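You operate a simulated robot arm through the tools that you are given. There is no shell and no other tool. Be economical: measure what you need, move in short steps, check, and stop when the job is done.

You are at the controls of a simulated robot arm. One attempt, no reset.

Task
Gauge the grey and black short tubes and stand the white peg at the one with less pressure.
Fine: Black gauge; peg on that tube's ledge; put the gauge back and shut both caps.

It is judged by the outcome, as a careful person would: the job done as asked, and still so three seconds after it is handed in. It fails if anything else is knocked over, pushed out of place, dropped, spilled or broken. A push-on lid holds only when it is set on centred and level and pressed home; a screw cap is set on level and turned clockwise until tight.

Robot
A 6-joint arm with a fingered hand, hanging from a carriage that runs on a gantry, over the field with the corners [-0.529, -2.367], [0.751, -2.366], [0.75, 0.234], [-0.53, 0.233] (x, y) and turns from -255 to 432 degrees about z. Base frame: it is fixed where the carriage stands at the start and does not move with it; the origin is on the floor, on the carriage's upright axis, x ahead of it, y to its left, z up. Readings come in m, degrees, newtons and seconds.
With the tool pointing down near the work surface it reaches from about 0.1 to 0.34 m from the robot's upright axis, wherever it stands. Its first joint turns from -166.0 to 166.0 degrees. Places, roughly: black short tube [-0.2, 0, 0.9]; cap of the black tube [-0.2, 0, 1.1]; cap of the grey tube [0.3, 0, 1.1]; grey gauge [-0.5, -5, 0.75]; grey short tube [0.3, 0, 0.9]; teal short tube [0.1, 0, 0.9]; valve of the black tube [-0.2, 0.1, 1]; valve of the grey tube [0.3, 0.1, 1]. Payload 4 kg.
Tool frame: the origin (TCP) lies between the finger pads and is the grasp point; the fingertips stand 0.03 m ahead of it; z points along the fingers, y is the line along which they close. Largest opening 0.104 m; the body of the gripper starts 0.035 m behind the TCP. The gripper is a hand of 5 fingers: y runs from the thumb to the fingers, the wrist lies at [-0.015, -0.113, -0.19] in the tool frame.
Orientation is told as [roll, pitch, yaw] about the base's x, y, z axes, in that order, counted from this pose: with the fingers straight down and the wrist toward the robot, the tool's x, y and z point along [0, 1, 0], [1, 0, 0] and [0, 0, -1] of the base frame.

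Tools
- The arm moves only by the tool step_arm. Its argument "plan" is a list of rows, each an object of numbers (a shift or turn left out is 0): "tx", "ty", "tz": the shift along the tool's x, y, z in m; "ax", "ay", "az": the turn, a rotation vector about the tool's x, y, z in degrees. In form: [{"tx": .., "ty": .., "tz": .., "ax": .., "ay": .., "az": ..}, ...]. A call has 1 to 20 rows; each row is the pose to reach, as a shift and turn from the pose commanded when the call began, along the tool's axes at that moment. Each row takes 0.2 s and may step no farther than 0.05 m and 8.6 degrees from the row before; otherwise, the whole call is refused. A pose out of reach is approached as far as the arm can. The call stops where the force on the tool passes 90 N (or 10 N more than at its start, if that is more) or the arm is blocked; 0.2 s more then pass. In this call time passes only in rows, and 0.2 s behind the last. The reply holds the time, the measured pose of the TCP, the force on the tool along the base axes, the opening and the grip force, in the units named above and with some noise, with the torque about the TCP (base axes, N m) and any sound that the robot's microphone picked up.
- Cameras (640 x 400 px; columns grow to the right, rows downward): "scene" is now at [0.2643, -0.0026, 1.7938]; the picture's right is [-0.16, -0.99, 0.00], its down [-0.92, 0.15, -0.36] and it looks along [0.36, -0.06, -0.93] (base axes); focal length 214 px, centre (320, 200). "wrist" rides on the gripper at [0.06, -0.083, -0.12] in the tool frame; the picture's right is [-0.79, 0.29, -0.54], its down [-0.56, -0.71, 0.44] and it looks along [-0.26, 0.65, 0.72] (tool axes); focal length 234 px, centre (320, 200). There is no depth. A picture from a camera that has moved, and an enlarged one, comes with that camera's place and axes in the base frame and with its lens. The place of the scene camera against the robot may be out by one fixed shift of up to 0.018 m in any direction.
- snapshot(camera): a new picture of that camera. No time passes.
- move_column(by): slides the trunk up (or, below 0, down) by that many m; the arm and the scene camera ride with it, the base frame stays. It gives what a move gives, with no picture.
- base_move(legs): drives the robot by 1 to 6 legs, each [ahead, left, turn to the left] in m, m and degrees, along the robot's own axes; the way and the turn of a leg run together, so that a leg with both is an arc; at most 1.5 m and 180 degrees a leg. The arm and the cameras ride along, it lands a little off, and it stops where it bumps. It keeps to its track: a leg is cut to what the track allows. It gives what a move gives.
- curl_fingers(index, middle, ring, little, thumb_bend, thumb_turn): sets how far each is bent, from 0 (flat) to 100 (curled in); at 30 the hand is open as for a grip, at 70 the pads meet at the TCP. One left out holds its place. A second passes; each finger stops where it meets its share of the squeeze, and holds until it gets a number again. It is the only way to open and close the hand. It gives what a move gives, with no picture; readings hold the bend of each and the force on index, middle, ring, little, thumb and palm. thumb_turn goes from beside the hand (0) to across from the fingers (100), as for a grip.
- pan_tilt(pan, tilt): turns the head with the scene camera to pan (to the left, within 155 degrees either way) and tilt (down, from -29 to 69), counted from straight ahead of the robot. It gives what a move gives.
- zoom(camera, box): a new picture of the part [left, top, right, bottom] of that camera's present view, enlarged. No time passes.
- sign_off(): hands the job in; it is judged then, once.

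Go step by step. Nothing tells you exact positions but the pictures and the camera data: compare them with the known pose of the tool, close in by small moves and look again before you grip or let go. The budget is 120 turns and 90 pictures, counting those below and the enlarged ones. Unless the task says otherwise, let go and move clear before handing in, and close with one line.

The tools are called after "Call:" by a JSON object that holds its "api" and its "payload". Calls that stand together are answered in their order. step_arm: Moves the arm, as the interface text tells. Its arguments: {"type":"object","properties":{"plan":{"type":"array","items":{"type":"object","properties":{"tx":{"type":"number"},"ty":{"type":"number"},"tz":{"type":"number"},"ax":{"type":"number"},"ay":{"type":"number"},"az":{"type":"number"}}}}},"required":["plan"]} The other tools are called the same way: move_column (by) slides the trunk up or down; curl_fingers (index, middle, ring, little, thumb_bend, thumb_turn) moves the fingers one by one; base_move (legs) drives the base; pan_tilt (pan, tilt) turns the head that bears the scene camera; snapshot (camera) takes a picture; zoom (camera, box) takes an enlarged picture of a part of a camera's view; sign_off () hands the job in.

At the start:

```text
t: 0.0
ee_pos: [0.2615, 0.4016, 1.0]
ee_rot: [0.0, 0.0, 0.0]
force: [0.0, 0.0, 0.5]
torque: [-0.01, 0.01, -0.02]
width: 0.1035
grip_force: 0.1
shape: jaw
bend: [30.0, 30.0, 30.0, 30.0, 30.0, 97.0]
finger forces: [0.0, 0.0, 0.1, 0.1, 0.0, 0.0]
trunk travel left (down, up): [-0.525, 0.073]
robot x, y, heading: [0.001, -0.0002, -0.0]
head pan, tilt: [-9.1, 68.8]
```

scene: 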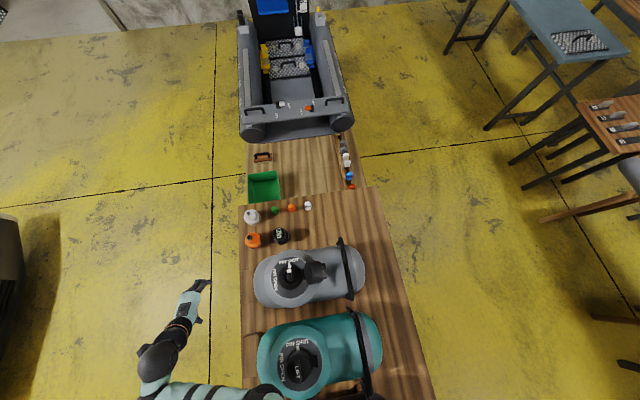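
wrist: 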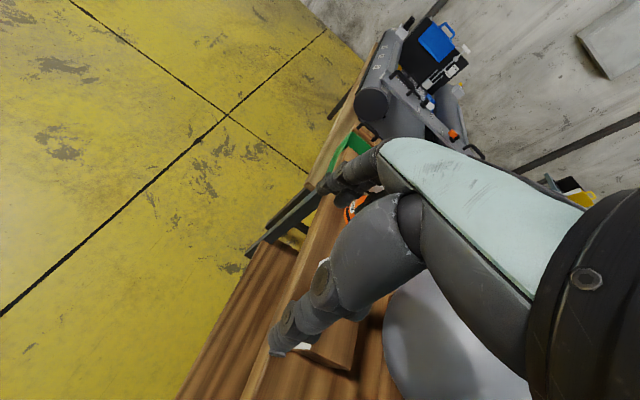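

I see a workbench with grey and teal short tubes (tanks) near the robot, and small items (caps, pegs, gauges) beyond. I'll look closer to identify everything before moving.

Call:
{"api": "zoom", "payload": {"camera": "scene", "box": [220, 130, 380, 230]}}

Call:
{"api": "zoom", "payload": {"camera": "scene", "box": [220, 190, 420, 315]}}

Call:
{"api": "zoom", "payload": {"camera": "scene", "box": [220, 275, 420, 400]}}

Call:
{"api": "zoom", "payload": {"camera": "scene", "box": [480, 0, 640, 100]}}

```text
4.00 times, centred on (300, 180) of scene
camera zoom: at [0.2643, -0.0026, 1.7938], right [-0.16, -0.99, 0.0], down [-0.92, 0.15, -0.36], along [0.36, -0.06, -0.93], focal length 858 px, centre (400, 280)
```

zoom: 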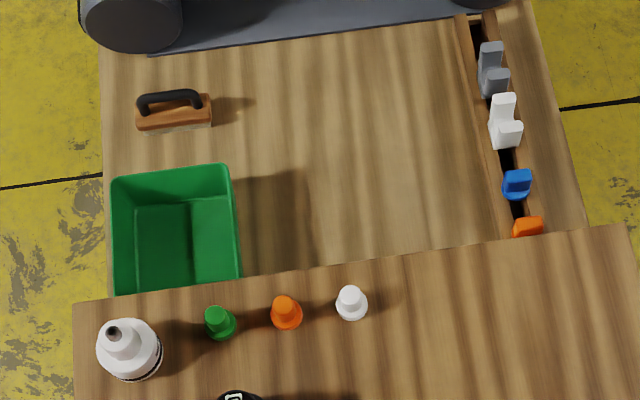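

```text
3.20 times, centred on (320, 252) of scene
camera zoom: at [0.2643, -0.0026, 1.7938], right [-0.16, -0.99, 0.0], down [-0.92, 0.15, -0.36], along [0.36, -0.06, -0.93], focal length 686 px, centre (320, 32)
```

zoom: 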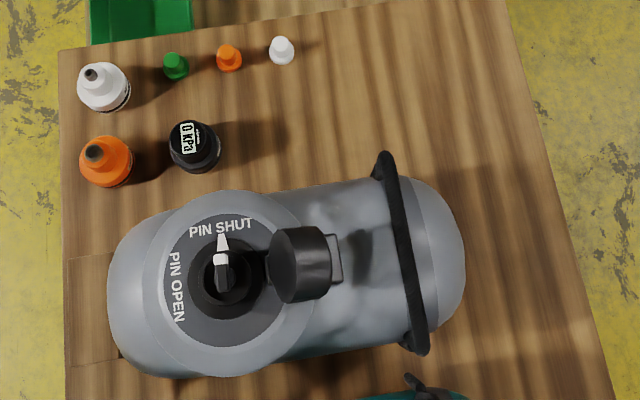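

```text
3.20 times, centred on (320, 338) of scene
camera zoom: at [0.2643, -0.0026, 1.7938], right [-0.16, -0.99, 0.0], down [-0.92, 0.15, -0.36], along [0.36, -0.06, -0.93], focal length 686 px, centre (320, -240)
```

zoom: 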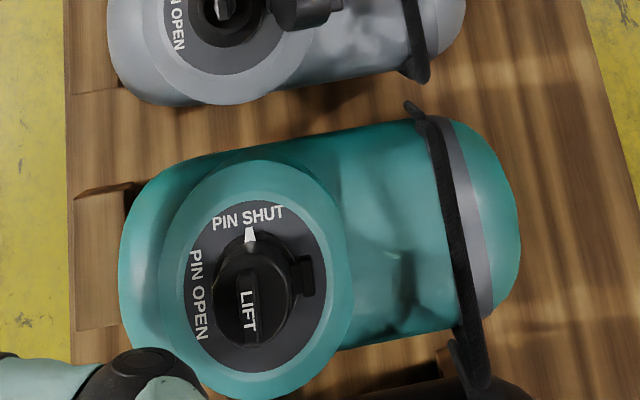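

```text
4.00 times, centred on (560, 50) of scene
camera zoom: at [0.2643, -0.0026, 1.7938], right [-0.16, -0.99, 0.0], down [-0.92, 0.15, -0.36], along [0.36, -0.06, -0.93], focal length 858 px, centre (-640, 800)
```

zoom: 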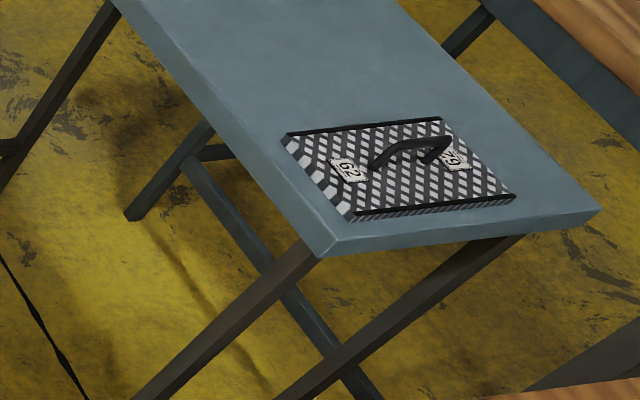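

The black "0 kPa" gauge, white peg and grey tube (cap seems hinged open, pin shut) are visible. The black tube is behind; I'll turn the head to see it.

Call:
{"api": "pan_tilt", "payload": {"pan": 140, "tilt": 69}}

Call:
{"api": "snapshot", "payload": {"camera": "scene"}}

```text
t: 2.3
ee_pos: [0.2616, 0.402, 1.0003]
ee_rot: [0.0, -0.1, 0.0]
force: [0.2, 0.1, -0.1]
torque: [0.03, 0.02, -0.02]
width: 0.1034
grip_force: 0.0
shape: jaw
bend: [30.0, 30.0, 30.0, 30.0, 30.0, 97.0]
finger forces: [0.0, 0.0, 0.0, 0.0, 0.1, 0.1]
trunk travel left (down, up): [-0.525, 0.073]
robot x, y, heading: [-0.0001, -0.0028, 0.1]
head pan, tilt: [140.0, 68.8]
```

```text
83 pictures are left
camera scene: at [0.1663, 0.0422, 1.7938], right [0.64, 0.77, 0.0], down [0.71, -0.6, -0.36], along [-0.28, 0.23, -0.93], focal length 214 px, centre (320, 200)
```

scene: 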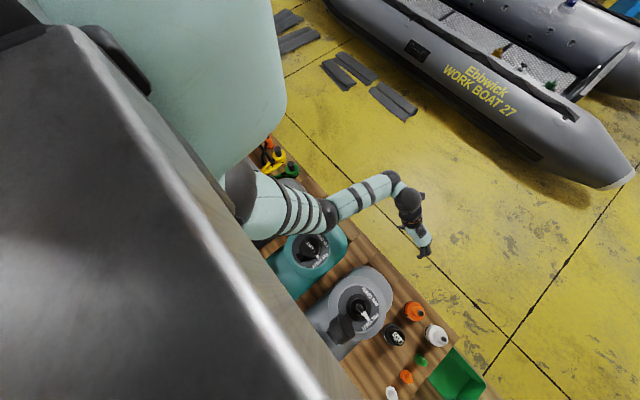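

The body hides the black tube. I'll raise the trunk and drive back to look at it from ahead.

Call:
{"api": "move_column", "payload": {"by": 0.07}}

Call:
{"api": "base_move", "payload": {"legs": [[-0.5, 0, 0]]}}

Call:
{"api": "pan_tilt", "payload": {"pan": -9, "tilt": 69}}

Call:
{"api": "snapshot", "payload": {"camera": "scene"}}

```text
t: 3.4
ee_pos: [0.2598, 0.4016, 1.0697]
ee_rot: [0.0, 0.1, 0.1]
force: [0.0, -0.1, 0.8]
torque: [0.02, 0.0, 0.01]
width: 0.1038
grip_force: 0.0
shape: jaw
bend: [30.0, 30.0, 30.0, 30.0, 30.0, 97.0]
finger forces: [0.1, 0.1, 0.1, 0.0, 0.0, 0.1]
trunk travel left (down, up): [-0.595, 0.003]
robot x, y, heading: [0.0043, -0.0, -0.1]
head pan, tilt: [140.0, 68.8]
```

```text
t: 6.3
ee_pos: [-0.2214, 0.403, 1.07]
ee_rot: [0.0, -0.1, -0.6]
force: [0.0, 0.3, 0.2]
torque: [0.03, -0.02, 0.01]
width: 0.1039
grip_force: 0.1
shape: jaw
bend: [30.0, 30.0, 30.0, 30.0, 30.0, 97.0]
finger forces: [0.0, 0.0, 0.0, 0.0, 0.0, 0.0]
trunk travel left (down, up): [-0.595, 0.003]
robot x, y, heading: [-0.487, -0.0005, -0.5]
head pan, tilt: [140.0, 68.8]
```

```text
t: 8.6
ee_pos: [-0.2214, 0.402, 1.0709]
ee_rot: [0.0, 0.0, -0.7]
force: [-0.6, 0.3, -0.8]
torque: [-0.03, -0.01, 0.01]
width: 0.1038
grip_force: 0.1
shape: jaw
bend: [30.0, 30.0, 30.0, 30.0, 30.0, 97.0]
finger forces: [0.0, 0.1, 0.0, 0.0, 0.0, 0.1]
trunk travel left (down, up): [-0.595, 0.003]
robot x, y, heading: [-0.4872, -0.0006, -0.7]
head pan, tilt: [-9.0, 68.8]
```

```text
82 pictures are left
camera scene: at [-0.2217, -0.0026, 1.8638], right [-0.17, -0.99, 0.0], down [-0.92, 0.15, -0.36], along [0.36, -0.06, -0.93], focal length 214 px, centre (320, 200)
```

scene: 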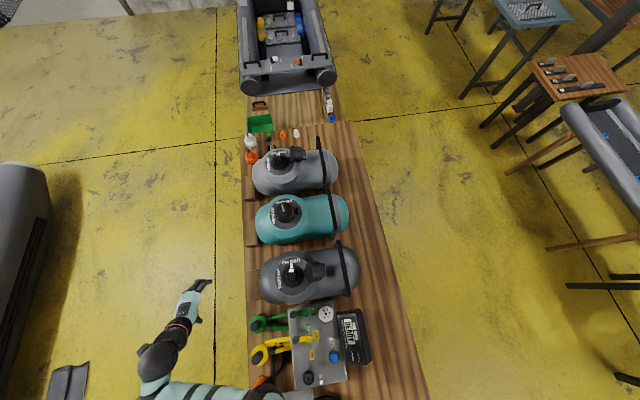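

Call:
{"api": "zoom", "payload": {"camera": "scene", "box": [230, 230, 390, 330]}}

Call:
{"api": "zoom", "payload": {"camera": "scene", "box": [230, 300, 390, 400]}}

Call:
{"api": "zoom", "payload": {"camera": "scene", "box": [230, 100, 390, 200]}}

```text
4.00 times, centred on (310, 280) of scene
camera zoom: at [-0.2217, -0.0026, 1.8638], right [-0.17, -0.99, 0.0], down [-0.92, 0.15, -0.36], along [0.36, -0.06, -0.93], focal length 858 px, centre (360, -120)
```

zoom: 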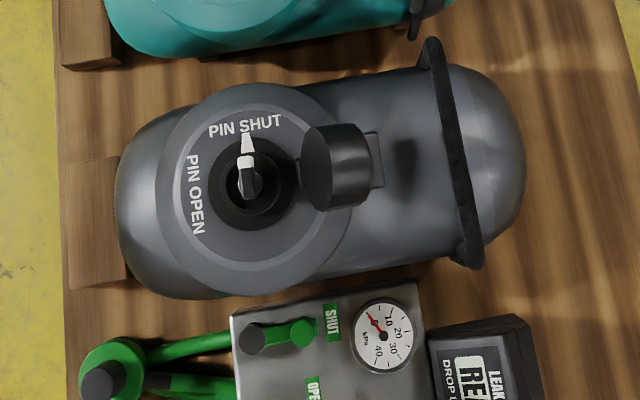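

```text
4.00 times, centred on (310, 350) of scene
camera zoom: at [-0.2217, -0.0026, 1.8638], right [-0.17, -0.99, 0.0], down [-0.92, 0.15, -0.36], along [0.36, -0.06, -0.93], focal length 858 px, centre (360, -400)
```

zoom: 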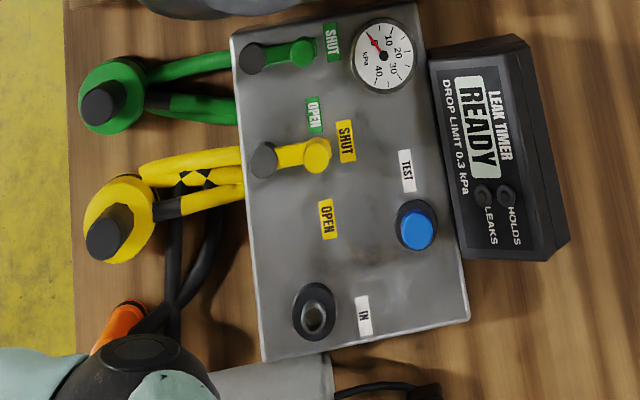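

```text
4.00 times, centred on (310, 150) of scene
camera zoom: at [-0.2217, -0.0026, 1.8638], right [-0.17, -0.99, 0.0], down [-0.92, 0.15, -0.36], along [0.36, -0.06, -0.93], focal length 858 px, centre (360, 400)
```

zoom: 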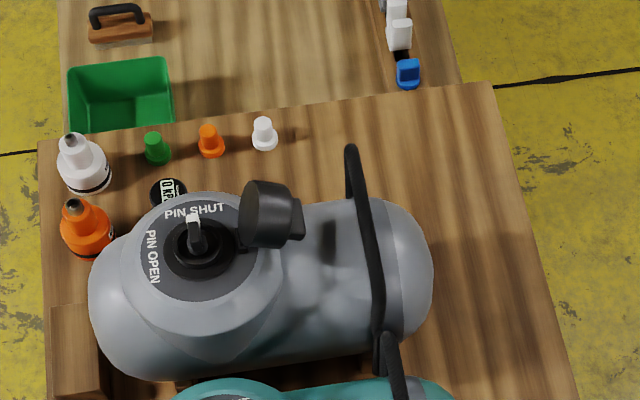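

Both caps are hinged open and both pins are at SHUT; the grey valve is about (0.30, 0.09, 1.05), the gauge about (0.47, 0.13, top 0.92), the peg about (0.62, 0, 0.82). I'll raise the hand well clear before driving around.

Call:
{"api": "step_arm", "payload": {"plan": [{"tz": -0.05}, {"tz": -0.1}, {"tz": -0.15}, {"tz": -0.2}]}}

```text
t: 9.6
ee_pos: [-0.1377, 0.4334, 1.1507]
ee_rot: [0.1, 0.1, -0.4]
force: [-0.4, -0.2, -1.7]
torque: [0.0, -0.03, -0.03]
width: 0.1035
grip_force: 0.0
shape: jaw
bend: [30.0, 30.0, 30.0, 30.0, 30.0, 97.0]
finger forces: [0.1, 0.0, 0.0, 0.0, 0.1, 0.0]
out of reach, approached as far as the arm can: row 1, 2, 3, 4
trunk travel left (down, up): [-0.595, 0.003]
robot x, y, heading: [-0.4854, -0.0009, -0.6]
head pan, tilt: [-9.0, 68.8]
```

The arm reaches its height limit out there. I'll shift the carriage left so the hand is clear of the bench, then draw the arm in.

Call:
{"api": "base_move", "payload": {"legs": [[0, 0.23, 0]]}}

Call:
{"api": "step_arm", "payload": {"plan": [{"tx": -0.05}, {"tx": -0.1}, {"tx": -0.15}, {"tx": -0.2}, {"tx": -0.25}]}}

```text
t: 11.4
ee_pos: [-0.1406, 0.6669, 1.1514]
ee_rot: [0.1, 0.1, 0.1]
force: [0.8, 0.0, 0.8]
torque: [0.0, 0.01, 0.01]
width: 0.1038
grip_force: 0.1
shape: jaw
bend: [30.0, 30.0, 30.0, 30.0, 30.0, 97.0]
finger forces: [0.0, 0.0, 0.0, 0.0, 0.1, 0.0]
trunk travel left (down, up): [-0.595, 0.003]
robot x, y, heading: [-0.484, 0.2329, -0.3]
head pan, tilt: [-9.0, 68.8]
```

```text
t: 12.6
ee_pos: [-0.1362, 0.4156, 1.1403]
ee_rot: [0.2, 0.0, 0.0]
force: [0.1, 0.8, 1.3]
torque: [-0.01, 0.01, -0.01]
width: 0.1039
grip_force: 0.2
shape: jaw
bend: [30.0, 30.0, 30.0, 30.0, 30.0, 97.0]
finger forces: [0.0, 0.1, 0.1, 0.0, 0.0, 0.1]
out of reach, approached as far as the arm can: row 1, 2, 3, 4, 5
trunk travel left (down, up): [-0.595, 0.003]
robot x, y, heading: [-0.4841, 0.2323, -0.0]
head pan, tilt: [-9.0, 68.8]
```

Clear of the bench now. I'll drive along the bench edge toward the gauge and look from a nearer viewpoint.

Call:
{"api": "base_move", "payload": {"legs": [[0.7, 0, 0]]}}

Call:
{"api": "pan_tilt", "payload": {"pan": -30, "tilt": 69}}

Call:
{"api": "snapshot", "payload": {"camera": "scene"}}

Call:
{"api": "snapshot", "payload": {"camera": "wrist"}}

```text
t: 16.4
ee_pos: [0.5462, 0.4213, 1.1393]
ee_rot: [0.2, -0.1, 0.7]
force: [0.5, -0.9, -0.4]
torque: [0.01, 0.02, 0.01]
width: 0.1036
grip_force: 0.0
shape: jaw
bend: [30.0, 30.0, 30.0, 30.0, 30.0, 97.0]
finger forces: [0.0, 0.0, 0.1, 0.0, 0.0, 0.0]
trunk travel left (down, up): [-0.595, 0.003]
robot x, y, heading: [0.2024, 0.2317, 0.5]
head pan, tilt: [-9.0, 68.8]
```

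```text
t: 17.2
ee_pos: [0.5476, 0.4202, 1.1405]
ee_rot: [0.2, -0.1, 0.8]
force: [-0.1, 0.1, 0.3]
torque: [0.04, -0.02, -0.02]
width: 0.1037
grip_force: 0.0
shape: jaw
bend: [30.0, 30.0, 30.0, 30.0, 30.0, 97.0]
finger forces: [0.0, 0.0, 0.0, 0.0, 0.0, 0.0]
trunk travel left (down, up): [-0.595, 0.003]
robot x, y, heading: [0.2011, 0.2339, 0.5]
head pan, tilt: [-30.0, 68.8]
```

```text
78 pictures are left
camera scene: at [0.4586, 0.2147, 1.8638], right [-0.49, -0.87, 0.0], down [-0.81, 0.46, -0.36], along [0.32, -0.18, -0.93], focal length 214 px, centre (320, 200)
```

scene: 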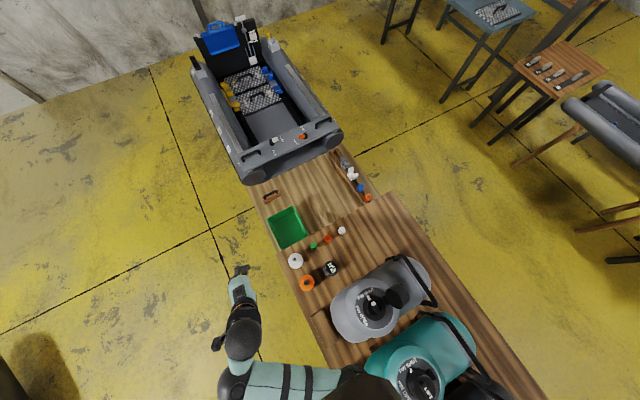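

```text
77 pictures are left
camera wrist: at [0.4642, 0.4784, 1.2591], right [0.3, -0.79, 0.54], down [-0.7, -0.57, -0.44], along [0.65, -0.25, -0.72], focal length 234 px, centre (320, 200)
```

wrist: 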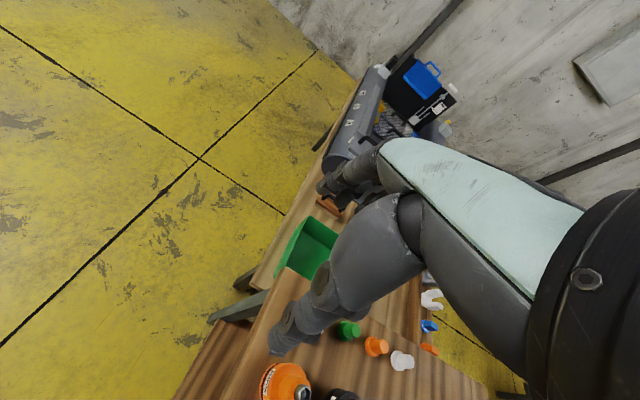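

Call:
{"api": "zoom", "payload": {"camera": "scene", "box": [270, 220, 370, 290]}}

Call:
{"api": "zoom", "payload": {"camera": "scene", "box": [290, 240, 450, 350]}}

```text
5.71 times, centred on (320, 255) of scene
camera zoom: at [0.4586, 0.2147, 1.8638], right [-0.49, -0.87, 0.0], down [-0.81, 0.46, -0.36], along [0.32, -0.18, -0.93], focal length 1226 px, centre (320, -114)
```

zoom: 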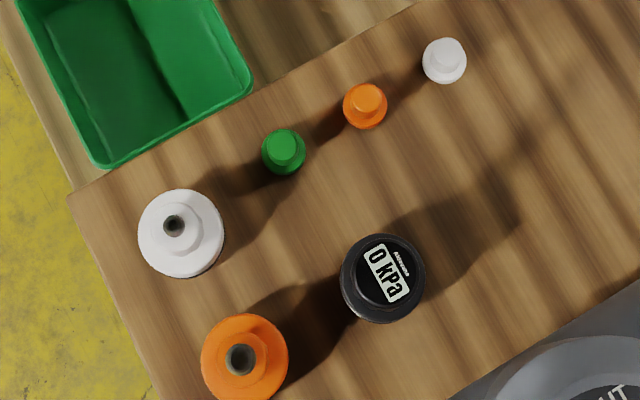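

```text
3.64 times, centred on (370, 295) of scene
camera zoom: at [0.4586, 0.2147, 1.8638], right [-0.49, -0.87, 0.0], down [-0.81, 0.46, -0.36], along [0.32, -0.18, -0.93], focal length 780 px, centre (138, -146)
```

zoom: 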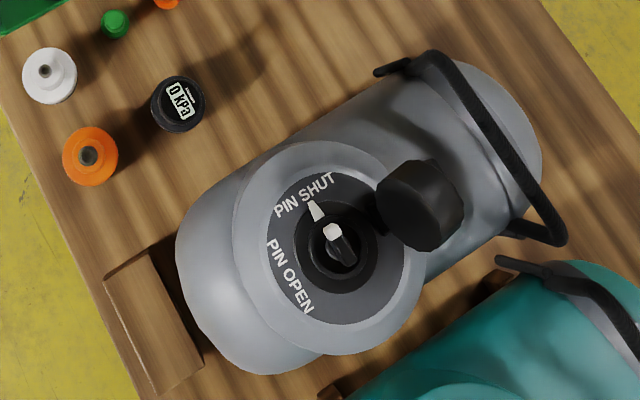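

Gauge top triangulates to about (0.488, 0.140, 0.85) with an open gap around it. I'll place the carriage and bring the hand over it at a safe height for a wrist-camera check.

Call:
{"api": "base_move", "payload": {"legs": [[0.07, 0, -0.5]]}}

Call:
{"api": "step_arm", "payload": {"plan": [{"ty": -0.02, "tz": 0.04}, {"ty": -0.04, "tz": 0.08}, {"ty": -0.06, "tz": 0.12}, {"tx": -0.04, "ty": -0.08, "tz": 0.12}, {"tx": -0.08, "ty": -0.1, "tz": 0.12}, {"tx": -0.12, "ty": -0.12, "tz": 0.12}, {"tx": -0.16, "ty": -0.135, "tz": 0.12}]}}

Call:
{"api": "snapshot", "payload": {"camera": "wrist"}}

```text
t: 18.2
ee_pos: [0.6189, 0.4175, 1.1389]
ee_rot: [0.2, 0.0, 0.3]
force: [-0.7, -0.8, 0.4]
torque: [0.01, -0.02, 0.0]
width: 0.1039
grip_force: 0.1
shape: jaw
bend: [30.0, 30.0, 30.0, 30.0, 30.0, 97.0]
finger forces: [0.1, 0.0, 0.0, 0.0, 0.1, 0.0]
trunk travel left (down, up): [-0.595, 0.003]
robot x, y, heading: [0.2676, 0.2337, -0.2]
head pan, tilt: [-30.0, 68.8]
```

```text
t: 19.8
ee_pos: [0.4821, 0.2697, 1.02]
ee_rot: [0.2, -0.2, 3.2]
force: [1.1, -5.0, -0.1]
torque: [0.31, 0.14, 0.08]
width: 0.1036
grip_force: 0.0
shape: jaw
bend: [30.0, 30.0, 30.0, 30.0, 30.0, 97.0]
finger forces: [0.1, 0.1, 0.0, 0.0, 0.0, 0.1]
trunk travel left (down, up): [-0.595, 0.003]
robot x, y, heading: [0.2742, 0.2337, 0.0]
head pan, tilt: [-30.0, 68.8]
```

```text
74 pictures are left
camera wrist: at [0.3977, 0.3246, 1.1386], right [0.33, -0.77, 0.54], down [-0.67, -0.59, -0.44], along [0.66, -0.22, -0.72], focal length 234 px, centre (320, 200)
```

wrist: 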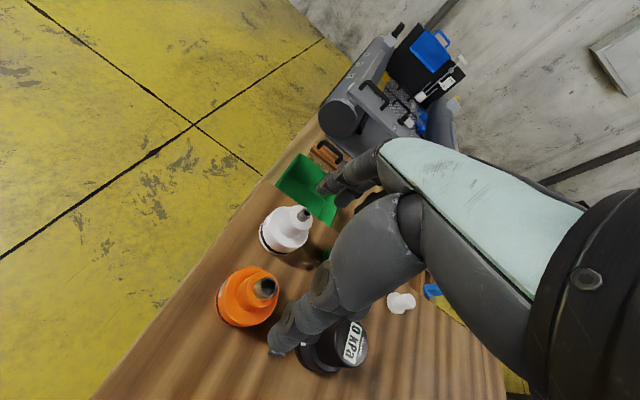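

There's a 5 N sideways force and a small yaw error — something may be touching. I'll look at it from the scene camera.

Call:
{"api": "pan_tilt", "payload": {"pan": 0, "tilt": 69}}

Call:
{"api": "snapshot", "payload": {"camera": "scene"}}

```text
t: 20.8
ee_pos: [0.4824, 0.2715, 1.0191]
ee_rot: [0.2, -0.2, 3.4]
force: [-0.2, -0.2, -0.4]
torque: [-0.02, 0.01, -0.01]
width: 0.1039
grip_force: 0.0
shape: jaw
bend: [30.0, 30.0, 30.0, 30.0, 30.0, 97.0]
finger forces: [0.0, 0.1, 0.1, 0.0, 0.1, 0.0]
trunk travel left (down, up): [-0.595, 0.003]
robot x, y, heading: [0.2697, 0.2351, -0.0]
head pan, tilt: [0.0, 68.8]
```

```text
73 pictures are left
camera scene: at [0.5359, 0.2409, 1.8638], right [0.0, -1.0, 0.0], down [-0.93, 0.0, -0.36], along [0.36, 0.0, -0.93], focal length 214 px, centre (320, 200)
```

scene: 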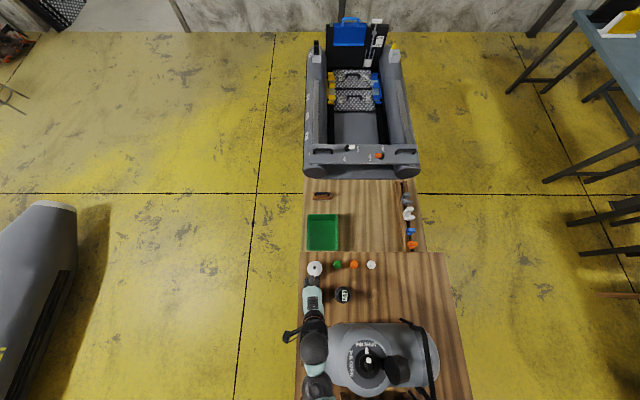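

The contact was only a transient. I'll correct the yaw and move over the gauge, then look again.

Call:
{"api": "step_arm", "payload": {"plan": [{"tx": -0.045, "az": 1}, {"tx": -0.09, "az": 2}, {"tx": -0.145, "ty": 0.01, "az": 3.2}]}}

Call:
{"api": "zoom", "payload": {"camera": "wrist", "box": [160, 200, 480, 400]}}

```text
refused: row 3 steps farther than a row can; nothing moved
```

```text
2.00 times, centred on (320, 300) of wrist
camera zoom: at [0.3976, 0.3257, 1.1385], right [0.34, -0.77, 0.54], down [-0.67, -0.6, -0.44], along [0.66, -0.21, -0.72], focal length 468 px, centre (320, 0)
```

zoom: 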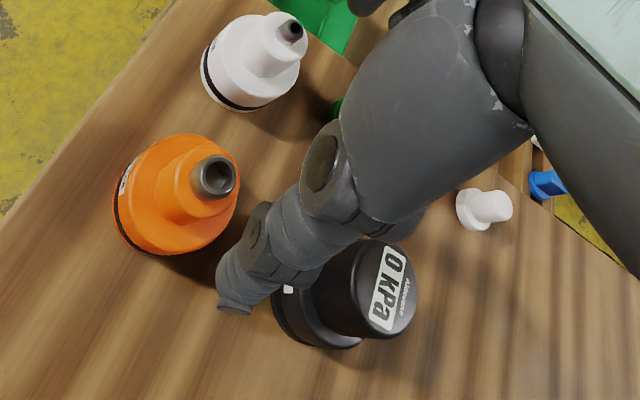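

Call:
{"api": "step_arm", "payload": {"plan": [{"tx": -0.04, "az": 1}, {"tx": -0.08, "az": 2}, {"tx": -0.12, "ty": 0.01, "az": 3.2}]}}

Call:
{"api": "zoom", "payload": {"camera": "wrist", "box": [160, 200, 480, 400]}}

```text
t: 21.8
ee_pos: [0.5153, 0.2077, 1.0197]
ee_rot: [0.2, -0.1, 15.0]
force: [-0.9, -0.4, 0.8]
torque: [0.03, 0.01, -0.01]
width: 0.1041
grip_force: 0.2
shape: jaw
bend: [30.0, 30.0, 30.0, 30.0, 30.0, 97.0]
finger forces: [0.0, 0.0, 0.0, 0.0, 0.0, 0.0]
trunk travel left (down, up): [-0.595, 0.003]
robot x, y, heading: [0.272, 0.2305, 0.3]
head pan, tilt: [0.0, 68.8]
stopped in row 3: the arm was blocked; the commanded pose is now the measured one
```

```text
2.00 times, centred on (320, 300) of wrist
camera zoom: at [0.4199, 0.2445, 1.1386], right [0.48, -0.69, 0.54], down [-0.54, -0.72, -0.44], along [0.69, -0.08, -0.72], focal length 468 px, centre (320, 0)
```

zoom: 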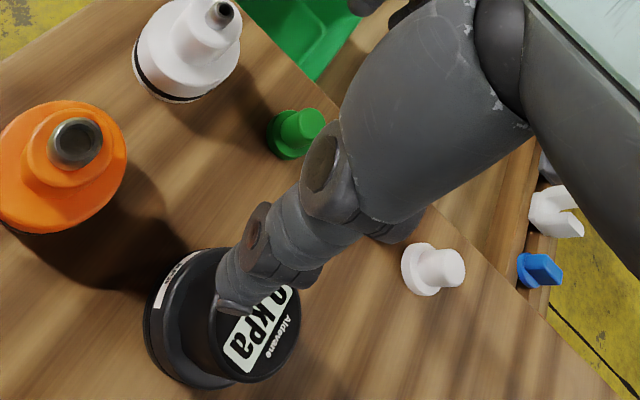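

The arm was blocked and the yaw got pushed off; the forearm might be against the tube. Checking before anything else.

Call:
{"api": "snapshot", "payload": {"camera": "scene"}}

Call:
{"api": "zoom", "payload": {"camera": "scene", "box": [240, 250, 480, 400]}}

```text
70 pictures are left
camera scene: at [0.536, 0.241, 1.8638], right [0.0, -1.0, 0.0], down [-0.93, 0.0, -0.36], along [0.36, 0.0, -0.93], focal length 214 px, centre (320, 200)
```

scene: 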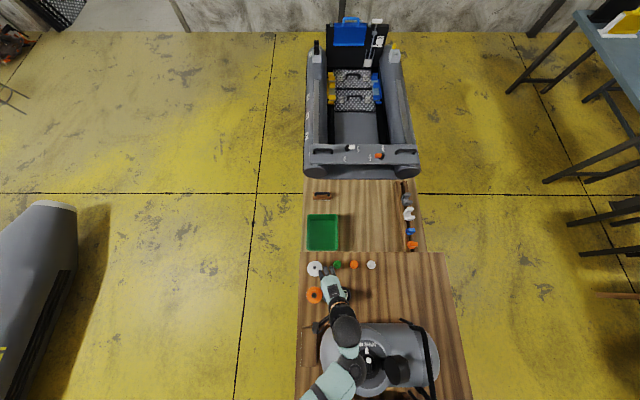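

```text
2.67 times, centred on (360, 325) of scene
camera zoom: at [0.536, 0.241, 1.8638], right [0.0, -1.0, 0.0], down [-0.93, 0.0, -0.36], along [0.36, 0.0, -0.93], focal length 572 px, centre (213, -133)
```

zoom: 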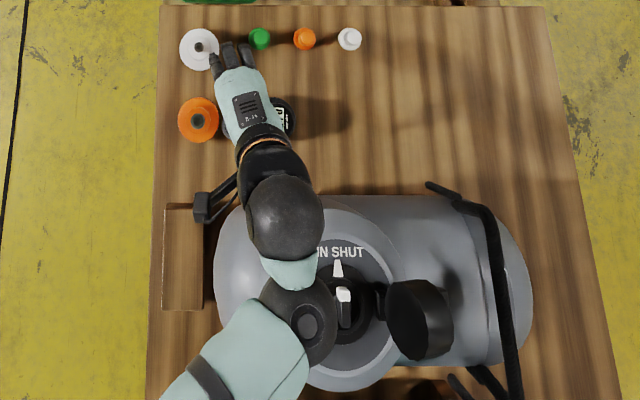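

The tube hasn't moved; the wrist just runs out of room with the forearm over the tube. I'll back off and approach from the +x side instead, facing the tubes from the free end of the bench.

Call:
{"api": "step_arm", "payload": {"plan": [{"tx": 0.031, "ty": 0.036, "az": 5}, {"tx": 0.063, "ty": 0.072, "az": 10}, {"tx": 0.095, "ty": 0.109, "az": 15}]}}

Call:
{"api": "base_move", "payload": {"legs": [[0.4, 0, 0], [0, 0, 135]]}}

Call:
{"api": "snapshot", "payload": {"camera": "scene"}}

```text
t: 22.8
ee_pos: [0.6076, 0.2396, 1.02]
ee_rot: [0.3, 0.0, -15.1]
force: [0.6, 1.4, 1.1]
torque: [-0.03, -0.02, -0.03]
width: 0.1039
grip_force: 0.2
shape: jaw
bend: [30.0, 30.0, 30.0, 30.0, 30.0, 97.0]
finger forces: [0.0, 0.0, 0.1, 0.1, 0.0, 0.0]
trunk travel left (down, up): [-0.595, 0.003]
robot x, y, heading: [0.2706, 0.2309, 0.3]
head pan, tilt: [0.0, 68.8]
stopped in row 3: the arm was blocked; the commanded pose is now the measured one
```

```text
t: 30.9
ee_pos: [0.4119, 0.4578, 1.0204]
ee_rot: [0.3, 0.1, 122.4]
force: [0.1, 0.3, 0.0]
torque: [0.0, 0.0, 0.01]
width: 0.104
grip_force: 0.2
shape: jaw
bend: [30.0, 30.0, 30.0, 30.0, 30.0, 97.0]
finger forces: [0.0, 0.0, 0.0, 0.0, 0.0, 0.1]
trunk travel left (down, up): [-0.595, 0.003]
robot x, y, heading: [0.6635, 0.2336, 137.4]
head pan, tilt: [0.0, 68.8]
```

```text
68 pictures are left
camera scene: at [0.4848, 0.4123, 1.8638], right [0.67, 0.74, 0.0], down [0.69, -0.63, -0.36], along [-0.27, 0.24, -0.93], focal length 214 px, centre (320, 200)
```

scene: 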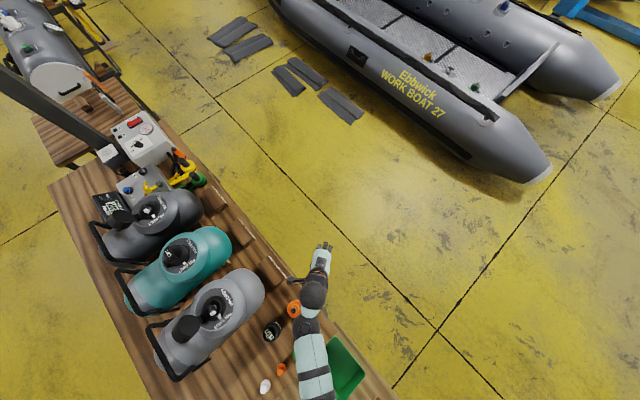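

The joint swing came from the wrist being too near the carriage axis; now it's well out. I'll drive so the hand comes over the gauge from the open corner side.

Call:
{"api": "base_move", "payload": {"legs": [[-0.272, 0.178, 0]]}}

Call:
{"api": "pan_tilt", "payload": {"pan": 0, "tilt": 69}}

Call:
{"api": "snapshot", "payload": {"camera": "wrist"}}

Call:
{"api": "snapshot", "payload": {"camera": "scene"}}

```text
t: 33.1
ee_pos: [0.4888, 0.1439, 1.0204]
ee_rot: [0.3, 0.1, 122.2]
force: [-0.7, 0.1, 0.6]
torque: [-0.05, 0.01, 0.0]
width: 0.1037
grip_force: 0.1
shape: jaw
bend: [30.0, 30.0, 30.0, 30.0, 30.0, 97.0]
finger forces: [0.0, 0.0, 0.0, 0.1, 0.1, 0.0]
trunk travel left (down, up): [-0.595, 0.003]
robot x, y, heading: [0.7403, -0.0761, 137.7]
head pan, tilt: [0.0, 68.8]
```

```text
t: 33.7
ee_pos: [0.4889, 0.1446, 1.0199]
ee_rot: [0.3, 0.0, 122.3]
force: [1.2, 0.0, -0.1]
torque: [-0.03, 0.01, 0.0]
width: 0.1038
grip_force: 0.1
shape: jaw
bend: [30.0, 30.0, 30.0, 30.0, 30.0, 97.0]
finger forces: [0.0, 0.1, 0.0, 0.0, 0.0, 0.0]
trunk travel left (down, up): [-0.595, 0.003]
robot x, y, heading: [0.7392, -0.0779, 137.8]
head pan, tilt: [0.0, 68.8]
```

```text
67 pictures are left
camera wrist: at [0.4847, 0.0416, 1.1395], right [0.52, 0.67, 0.54], down [0.85, -0.3, -0.44], along [-0.13, 0.68, -0.72], focal length 234 px, centre (320, 200)
```

wrist: 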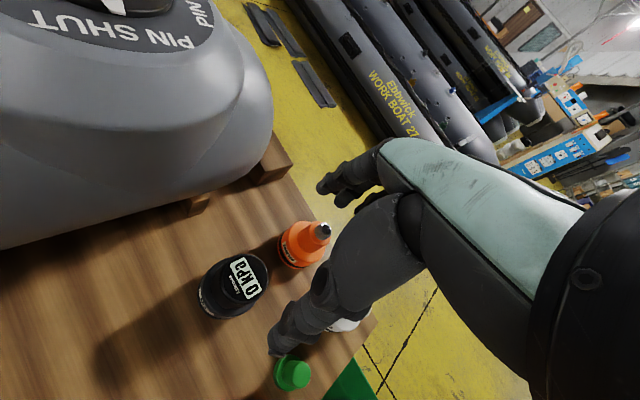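

```text
66 pictures are left
camera scene: at [0.5617, 0.0998, 1.8638], right [0.68, 0.74, 0.0], down [0.69, -0.63, -0.36], along [-0.27, 0.24, -0.93], focal length 214 px, centre (320, 200)
```

scene: 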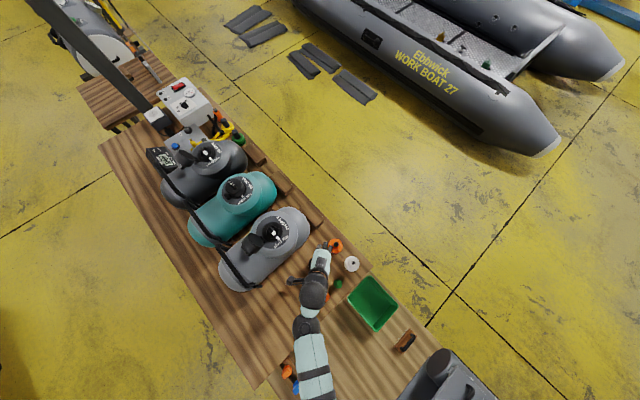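

The wrist view shows the gauge clearly with free space around. I'll zoom to measure it precisely.

Call:
{"api": "zoom", "payload": {"camera": "wrist", "box": [180, 200, 340, 360]}}

```text
2.50 times, centred on (260, 280) of wrist
camera zoom: at [0.4847, 0.0416, 1.1395], right [0.52, 0.67, 0.54], down [0.85, -0.3, -0.44], along [-0.13, 0.68, -0.72], focal length 585 px, centre (470, 0)
```

zoom: 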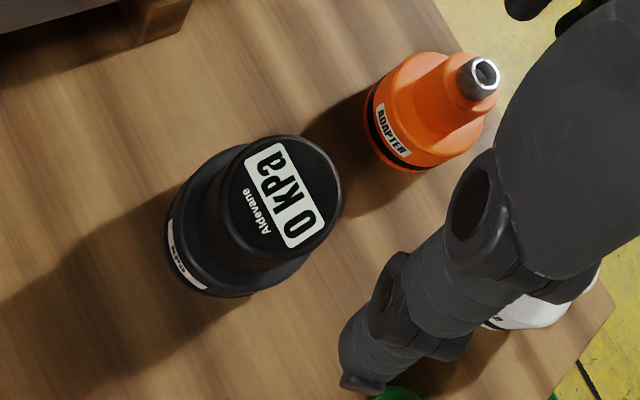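

The orange and white items are adapters; the gauge body is narrower (about 5 cm) above a flange. I'll centre over it, descend part-way and look again.

Call:
{"api": "step_arm", "payload": {"plan": [{"tx": 0.0125, "tz": 0.035}, {"tx": 0.0125, "tz": 0.07}]}}

Call:
{"api": "zoom", "payload": {"camera": "wrist", "box": [160, 160, 400, 360]}}

```text
t: 34.3
ee_pos: [0.4793, 0.1366, 0.9505]
ee_rot: [0.3, -0.1, 122.2]
force: [-0.3, -0.3, -0.2]
torque: [-0.02, 0.02, 0.01]
width: 0.1036
grip_force: 0.0
shape: jaw
bend: [30.0, 30.0, 30.0, 30.0, 30.0, 97.0]
finger forces: [0.0, 0.1, 0.0, 0.0, 0.1, 0.0]
trunk travel left (down, up): [-0.595, 0.003]
robot x, y, heading: [0.7403, -0.076, 137.5]
head pan, tilt: [0.0, 68.8]
```

```text
2.00 times, centred on (280, 260) of wrist
camera zoom: at [0.4731, 0.0337, 1.0705], right [0.52, 0.67, 0.54], down [0.85, -0.3, -0.44], along [-0.13, 0.68, -0.72], focal length 468 px, centre (400, 80)
```

zoom: 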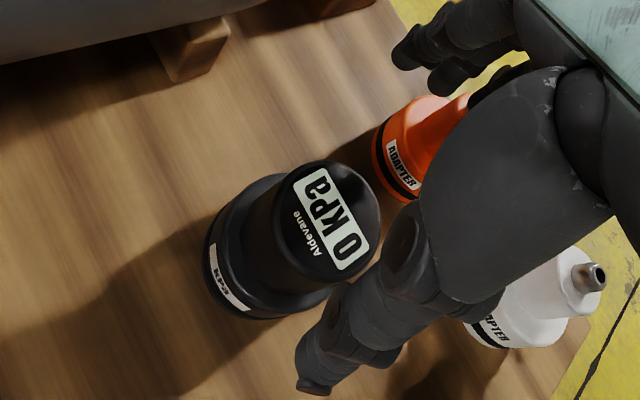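

Triangulation puts the gauge top at (0.483, 0.139, 0.865), directly below the hand. I'll descend around it and check.

Call:
{"api": "step_arm", "payload": {"plan": [{"tx": -0.0045, "tz": 0.035}, {"tx": -0.0045, "tz": 0.065}, {"tx": -0.0045, "tz": 0.085}, {"tx": -0.0045, "tz": 0.1}]}}

Call:
{"api": "snapshot", "payload": {"camera": "wrist"}}

```text
t: 35.3
ee_pos: [0.4828, 0.1392, 0.8509]
ee_rot: [0.3, -0.2, 122.2]
force: [-0.4, -0.2, 0.5]
torque: [-0.01, 0.01, -0.02]
width: 0.1038
grip_force: 0.0
shape: jaw
bend: [30.0, 30.0, 30.0, 30.0, 30.0, 97.0]
finger forces: [0.1, 0.0, 0.1, 0.1, 0.1, 0.0]
trunk travel left (down, up): [-0.595, 0.003]
robot x, y, heading: [0.7412, -0.0812, 137.5]
head pan, tilt: [0.0, 68.8]
```

```text
63 pictures are left
camera wrist: at [0.4785, 0.0368, 0.97], right [0.52, 0.67, 0.54], down [0.85, -0.3, -0.44], along [-0.13, 0.68, -0.72], focal length 234 px, centre (320, 200)
```

wrist: 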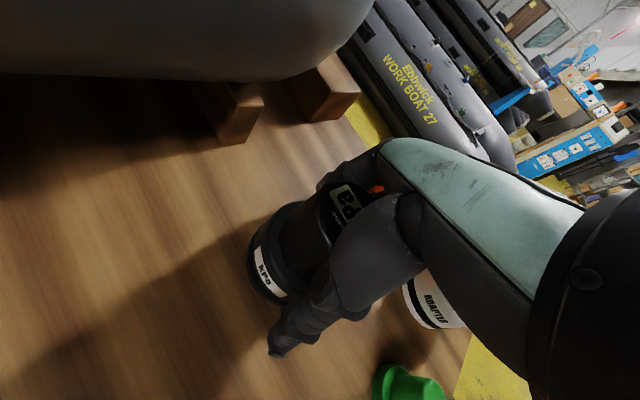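

Gauge sits between thumb and fingers. Closing the hand.

Call:
{"api": "curl_fingers", "payload": {"index": 70, "middle": 70, "ring": 70, "little": 70, "thumb_bend": 70}}

Call:
{"api": "snapshot", "payload": {"camera": "wrist"}}

```text
t: 36.3
ee_pos: [0.4823, 0.141, 0.8523]
ee_rot: [0.3, -0.2, 122.1]
force: [-0.7, 2.3, 5.0]
torque: [0.25, 0.02, 0.04]
width: 0.0617
grip_force: 20.8
shape: fingers
bend: [46.0, 55.0, 67.0, 70.0, 49.0, 96.0]
finger forces: [10.5, 8.5, 2.6, 0.0, 19.9, 0.1]
trunk travel left (down, up): [-0.595, 0.003]
robot x, y, heading: [0.7447, -0.0807, 137.4]
head pan, tilt: [0.0, 68.8]
```

```text
62 pictures are left
camera wrist: at [0.4778, 0.0375, 0.9705], right [0.52, 0.67, 0.54], down [0.85, -0.3, -0.44], along [-0.13, 0.68, -0.72], focal length 234 px, centre (320, 200)
```

wrist: 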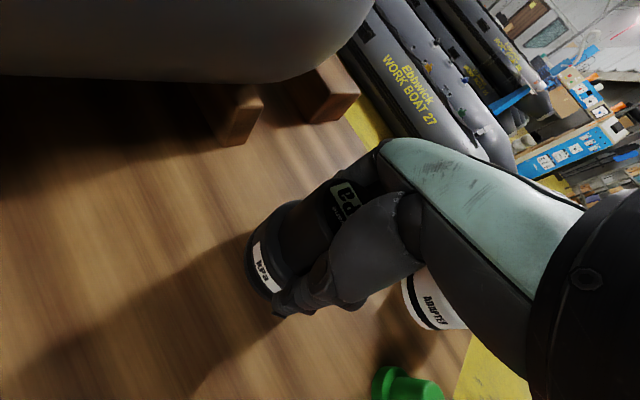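

Gripped (index, middle vs thumb, ~20 N). Lifting gently.

Call:
{"api": "step_arm", "payload": {"plan": [{"tz": -0.02}, {"tz": -0.06}, {"tz": -0.1}]}}

Call:
{"api": "snapshot", "payload": {"camera": "wrist"}}

```text
t: 37.1
ee_pos: [0.482, 0.1367, 0.952]
ee_rot: [0.3, 0.0, 122.2]
force: [-0.1, 0.3, -0.8]
torque: [0.03, 0.02, -0.02]
width: 0.0615
grip_force: 19.6
shape: fingers
bend: [46.0, 56.0, 67.0, 70.0, 49.0, 95.0]
finger forces: [9.7, 7.4, 2.2, 0.0, 19.5, 0.0]
trunk travel left (down, up): [-0.595, 0.003]
robot x, y, heading: [0.7389, -0.0799, 137.5]
head pan, tilt: [0.0, 68.8]
```

```text
61 pictures are left
camera wrist: at [0.4787, 0.0346, 1.0705], right [0.52, 0.67, 0.54], down [0.85, -0.3, -0.44], along [-0.13, 0.68, -0.72], focal length 234 px, centre (320, 200)
```

wrist: 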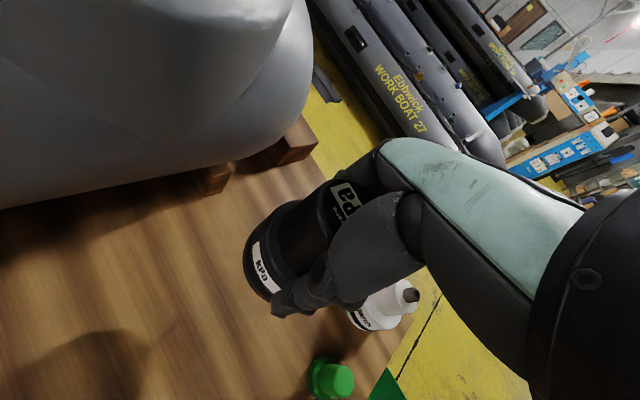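

The gauge is held level. Now I'll lift to near the arm's height limit and swing round to face the grey valve from +x.

Call:
{"api": "step_arm", "payload": {"plan": [{"tz": -0.045}, {"tz": -0.09}, {"tz": -0.135}, {"tz": -0.18}]}}

Call:
{"api": "base_move", "payload": {"legs": [[0.189, -0.206, 0], [0, 0, 57.5]]}}

Call:
{"api": "snapshot", "payload": {"camera": "wrist"}}

Call:
{"api": "snapshot", "payload": {"camera": "scene"}}

```text
t: 38.1
ee_pos: [0.4806, 0.1399, 1.1298]
ee_rot: [0.2, 0.0, 122.3]
force: [0.3, -0.5, -1.4]
torque: [0.06, 0.01, -0.02]
width: 0.0612
grip_force: 18.8
shape: fingers
bend: [46.0, 56.0, 68.0, 70.0, 49.0, 95.0]
finger forces: [9.7, 7.4, 2.2, 0.0, 19.1, 0.0]
trunk travel left (down, up): [-0.595, 0.003]
robot x, y, heading: [0.7409, -0.0808, 137.3]
head pan, tilt: [0.0, 68.8]
```

```text
t: 42.6
ee_pos: [0.4186, 0.1003, 1.1304]
ee_rot: [0.3, 0.1, 179.6]
force: [-0.2, -0.8, -1.2]
torque: [0.03, 0.01, 0.03]
width: 0.061
grip_force: 19.1
shape: fingers
bend: [47.0, 56.0, 68.0, 70.0, 49.0, 95.0]
finger forces: [9.5, 7.3, 2.2, 0.0, 18.8, 0.1]
trunk travel left (down, up): [-0.595, 0.003]
robot x, y, heading: [0.7429, 0.2018, -165.1]
head pan, tilt: [0.0, 68.8]
```

```text
60 pictures are left
camera wrist: at [0.5028, 0.0392, 1.2499], right [-0.28, 0.79, 0.54], down [0.71, 0.55, -0.44], along [-0.65, 0.26, -0.72], focal length 234 px, centre (320, 200)
```

wrist: 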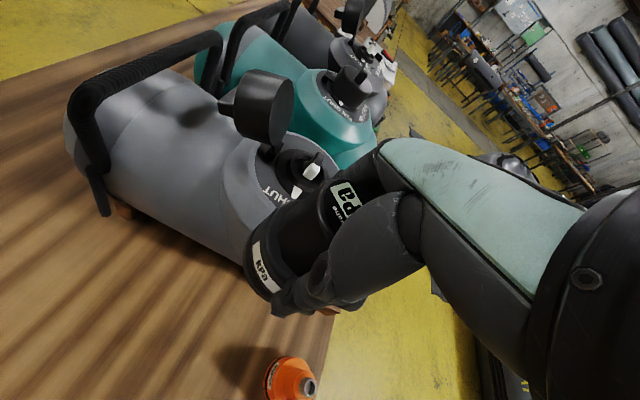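

```text
59 pictures are left
camera scene: at [0.5054, 0.1425, 1.8638], right [-0.26, 0.97, 0.0], down [0.9, 0.24, -0.36], along [-0.35, -0.09, -0.93], focal length 214 px, centre (320, 200)
```

scene: 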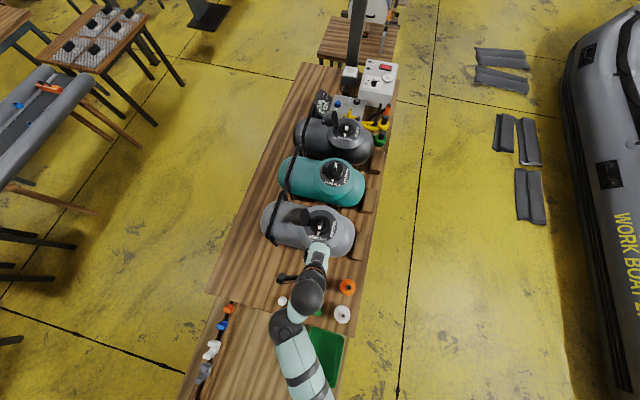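

Call:
{"api": "zoom", "payload": {"camera": "wrist", "box": [200, 60, 360, 220]}}

Call:
{"api": "zoom", "payload": {"camera": "scene", "box": [250, 180, 370, 280]}}

```text
2.50 times, centred on (280, 140) of wrist
camera zoom: at [0.5028, 0.0392, 1.2499], right [-0.28, 0.79, 0.54], down [0.71, 0.55, -0.44], along [-0.65, 0.26, -0.72], focal length 585 px, centre (420, 350)
```

zoom: 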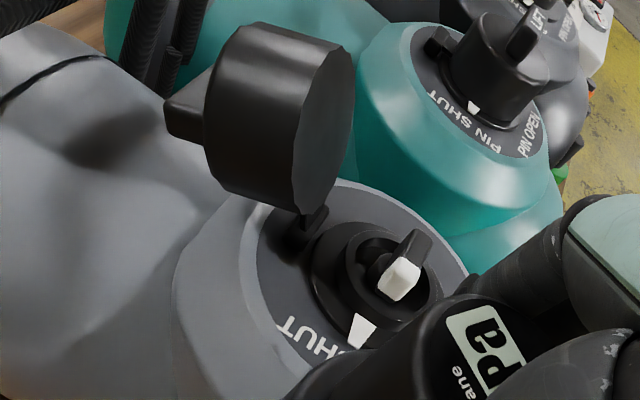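

```text
4.00 times, centred on (310, 230) of scene
camera zoom: at [0.5054, 0.1425, 1.8638], right [-0.26, 0.97, 0.0], down [0.9, 0.24, -0.36], along [-0.35, -0.09, -0.93], focal length 858 px, centre (360, 80)
```

zoom: 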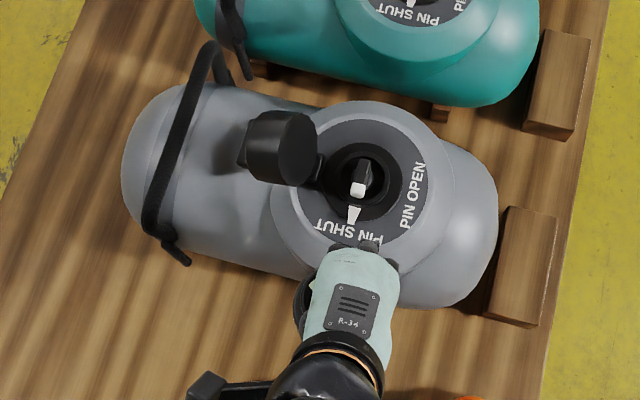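

The view is excellent. To pin the valve down I'll shift the hand sideways for a second wrist-camera bearing.

Call:
{"api": "step_arm", "payload": {"plan": [{"tx": -0.04}, {"tx": -0.08}, {"tx": -0.12}]}}

Call:
{"api": "zoom", "payload": {"camera": "wrist", "box": [100, 40, 340, 240]}}

```text
t: 43.4
ee_pos: [0.4185, 0.2189, 1.132]
ee_rot: [0.6, -0.1, 178.8]
force: [2.0, 1.7, -1.7]
torque: [-0.13, 0.12, 0.06]
width: 0.0607
grip_force: 18.8
shape: fingers
bend: [47.0, 57.0, 68.0, 70.0, 49.0, 95.0]
finger forces: [9.2, 7.0, 2.1, 0.1, 18.2, 0.0]
trunk travel left (down, up): [-0.595, 0.003]
robot x, y, heading: [0.7402, 0.2007, -165.3]
head pan, tilt: [0.0, 68.8]
```

```text
2.00 times, centred on (220, 140) of wrist
camera zoom: at [0.5032, 0.1584, 1.2513], right [-0.27, 0.8, 0.53], down [0.72, 0.54, -0.44], along [-0.64, 0.26, -0.72], focal length 468 px, centre (520, 320)
```

zoom: 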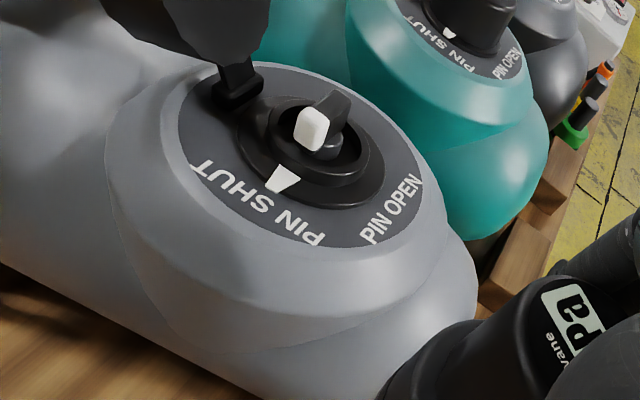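

Valve collar triangulates to (0.290, 0.080, 1.045). Now a close look at how the gauge sits in the hand.

Call:
{"api": "zoom", "payload": {"camera": "wrist", "box": [220, 160, 400, 340]}}

```text
2.22 times, centred on (310, 250) of wrist
camera zoom: at [0.5032, 0.1584, 1.2513], right [-0.27, 0.8, 0.53], down [0.72, 0.54, -0.44], along [-0.64, 0.26, -0.72], focal length 520 px, centre (342, 89)
```

zoom: 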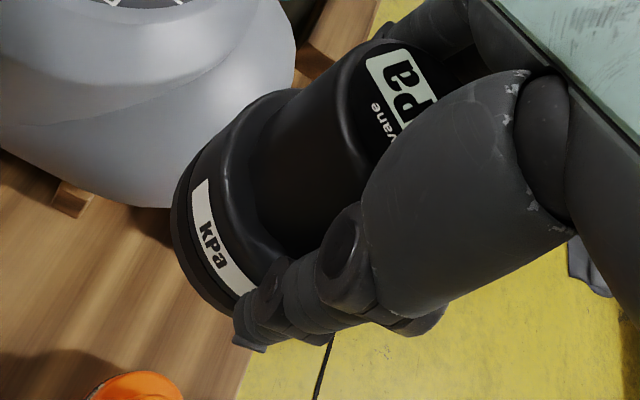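

Gauge axis is within about a centimetre of the TCP. I'll move above the valve, staying high and slightly away from the cap, then check alignment.

Call:
{"api": "step_arm", "payload": {"plan": [{"tx": 0.04}, {"tx": 0.08}, {"tx": 0.115}]}}

Call:
{"api": "base_move", "payload": {"legs": [[0.128, -0.034, 0]]}}

Call:
{"api": "snapshot", "payload": {"camera": "wrist"}}

Call:
{"api": "snapshot", "payload": {"camera": "scene"}}

```text
t: 44.2
ee_pos: [0.4197, 0.1033, 1.1293]
ee_rot: [0.1, 0.1, 179.9]
force: [1.3, 0.8, -1.3]
torque: [-0.02, 0.05, -0.01]
width: 0.0604
grip_force: 17.4
shape: fingers
bend: [47.0, 57.0, 68.0, 70.0, 49.0, 95.0]
finger forces: [9.2, 6.8, 1.9, 0.1, 17.8, 0.0]
trunk travel left (down, up): [-0.595, 0.003]
robot x, y, heading: [0.7457, 0.2042, -165.2]
head pan, tilt: [0.0, 68.8]
```

```text
t: 45.5
ee_pos: [0.2858, 0.107, 1.129]
ee_rot: [0.3, -0.1, 179.3]
force: [0.7, 0.3, -0.7]
torque: [-0.01, -0.04, -0.02]
width: 0.0606
grip_force: 17.6
shape: fingers
bend: [47.0, 57.0, 68.0, 70.0, 49.0, 95.0]
finger forces: [9.3, 6.9, 1.8, 0.0, 17.6, 0.0]
trunk travel left (down, up): [-0.595, 0.003]
robot x, y, heading: [0.6113, 0.205, -165.2]
head pan, tilt: [0.0, 68.8]
```

```text
54 pictures are left
camera wrist: at [0.37, 0.0458, 1.2492], right [-0.28, 0.79, 0.54], down [0.71, 0.55, -0.44], along [-0.64, 0.26, -0.72], focal length 234 px, centre (320, 200)
```

wrist: 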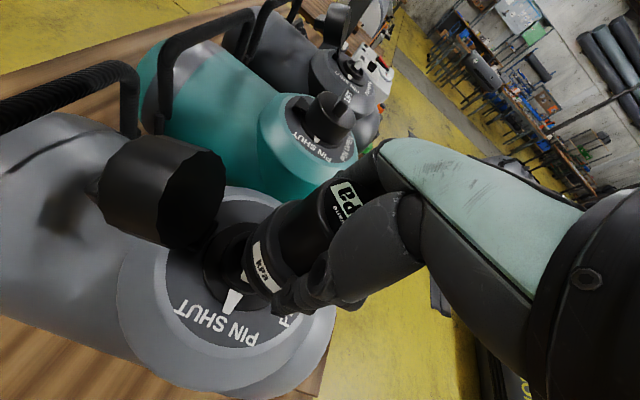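

```text
53 pictures are left
camera scene: at [0.3724, 0.1446, 1.8638], right [-0.25, 0.97, 0.0], down [0.9, 0.24, -0.36], along [-0.35, -0.09, -0.93], focal length 214 px, centre (320, 200)
```

scene: 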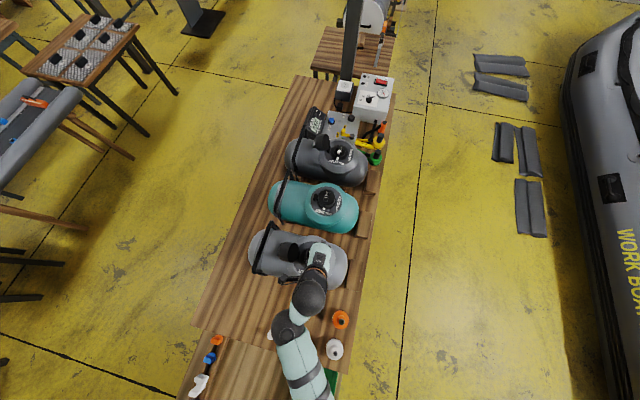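

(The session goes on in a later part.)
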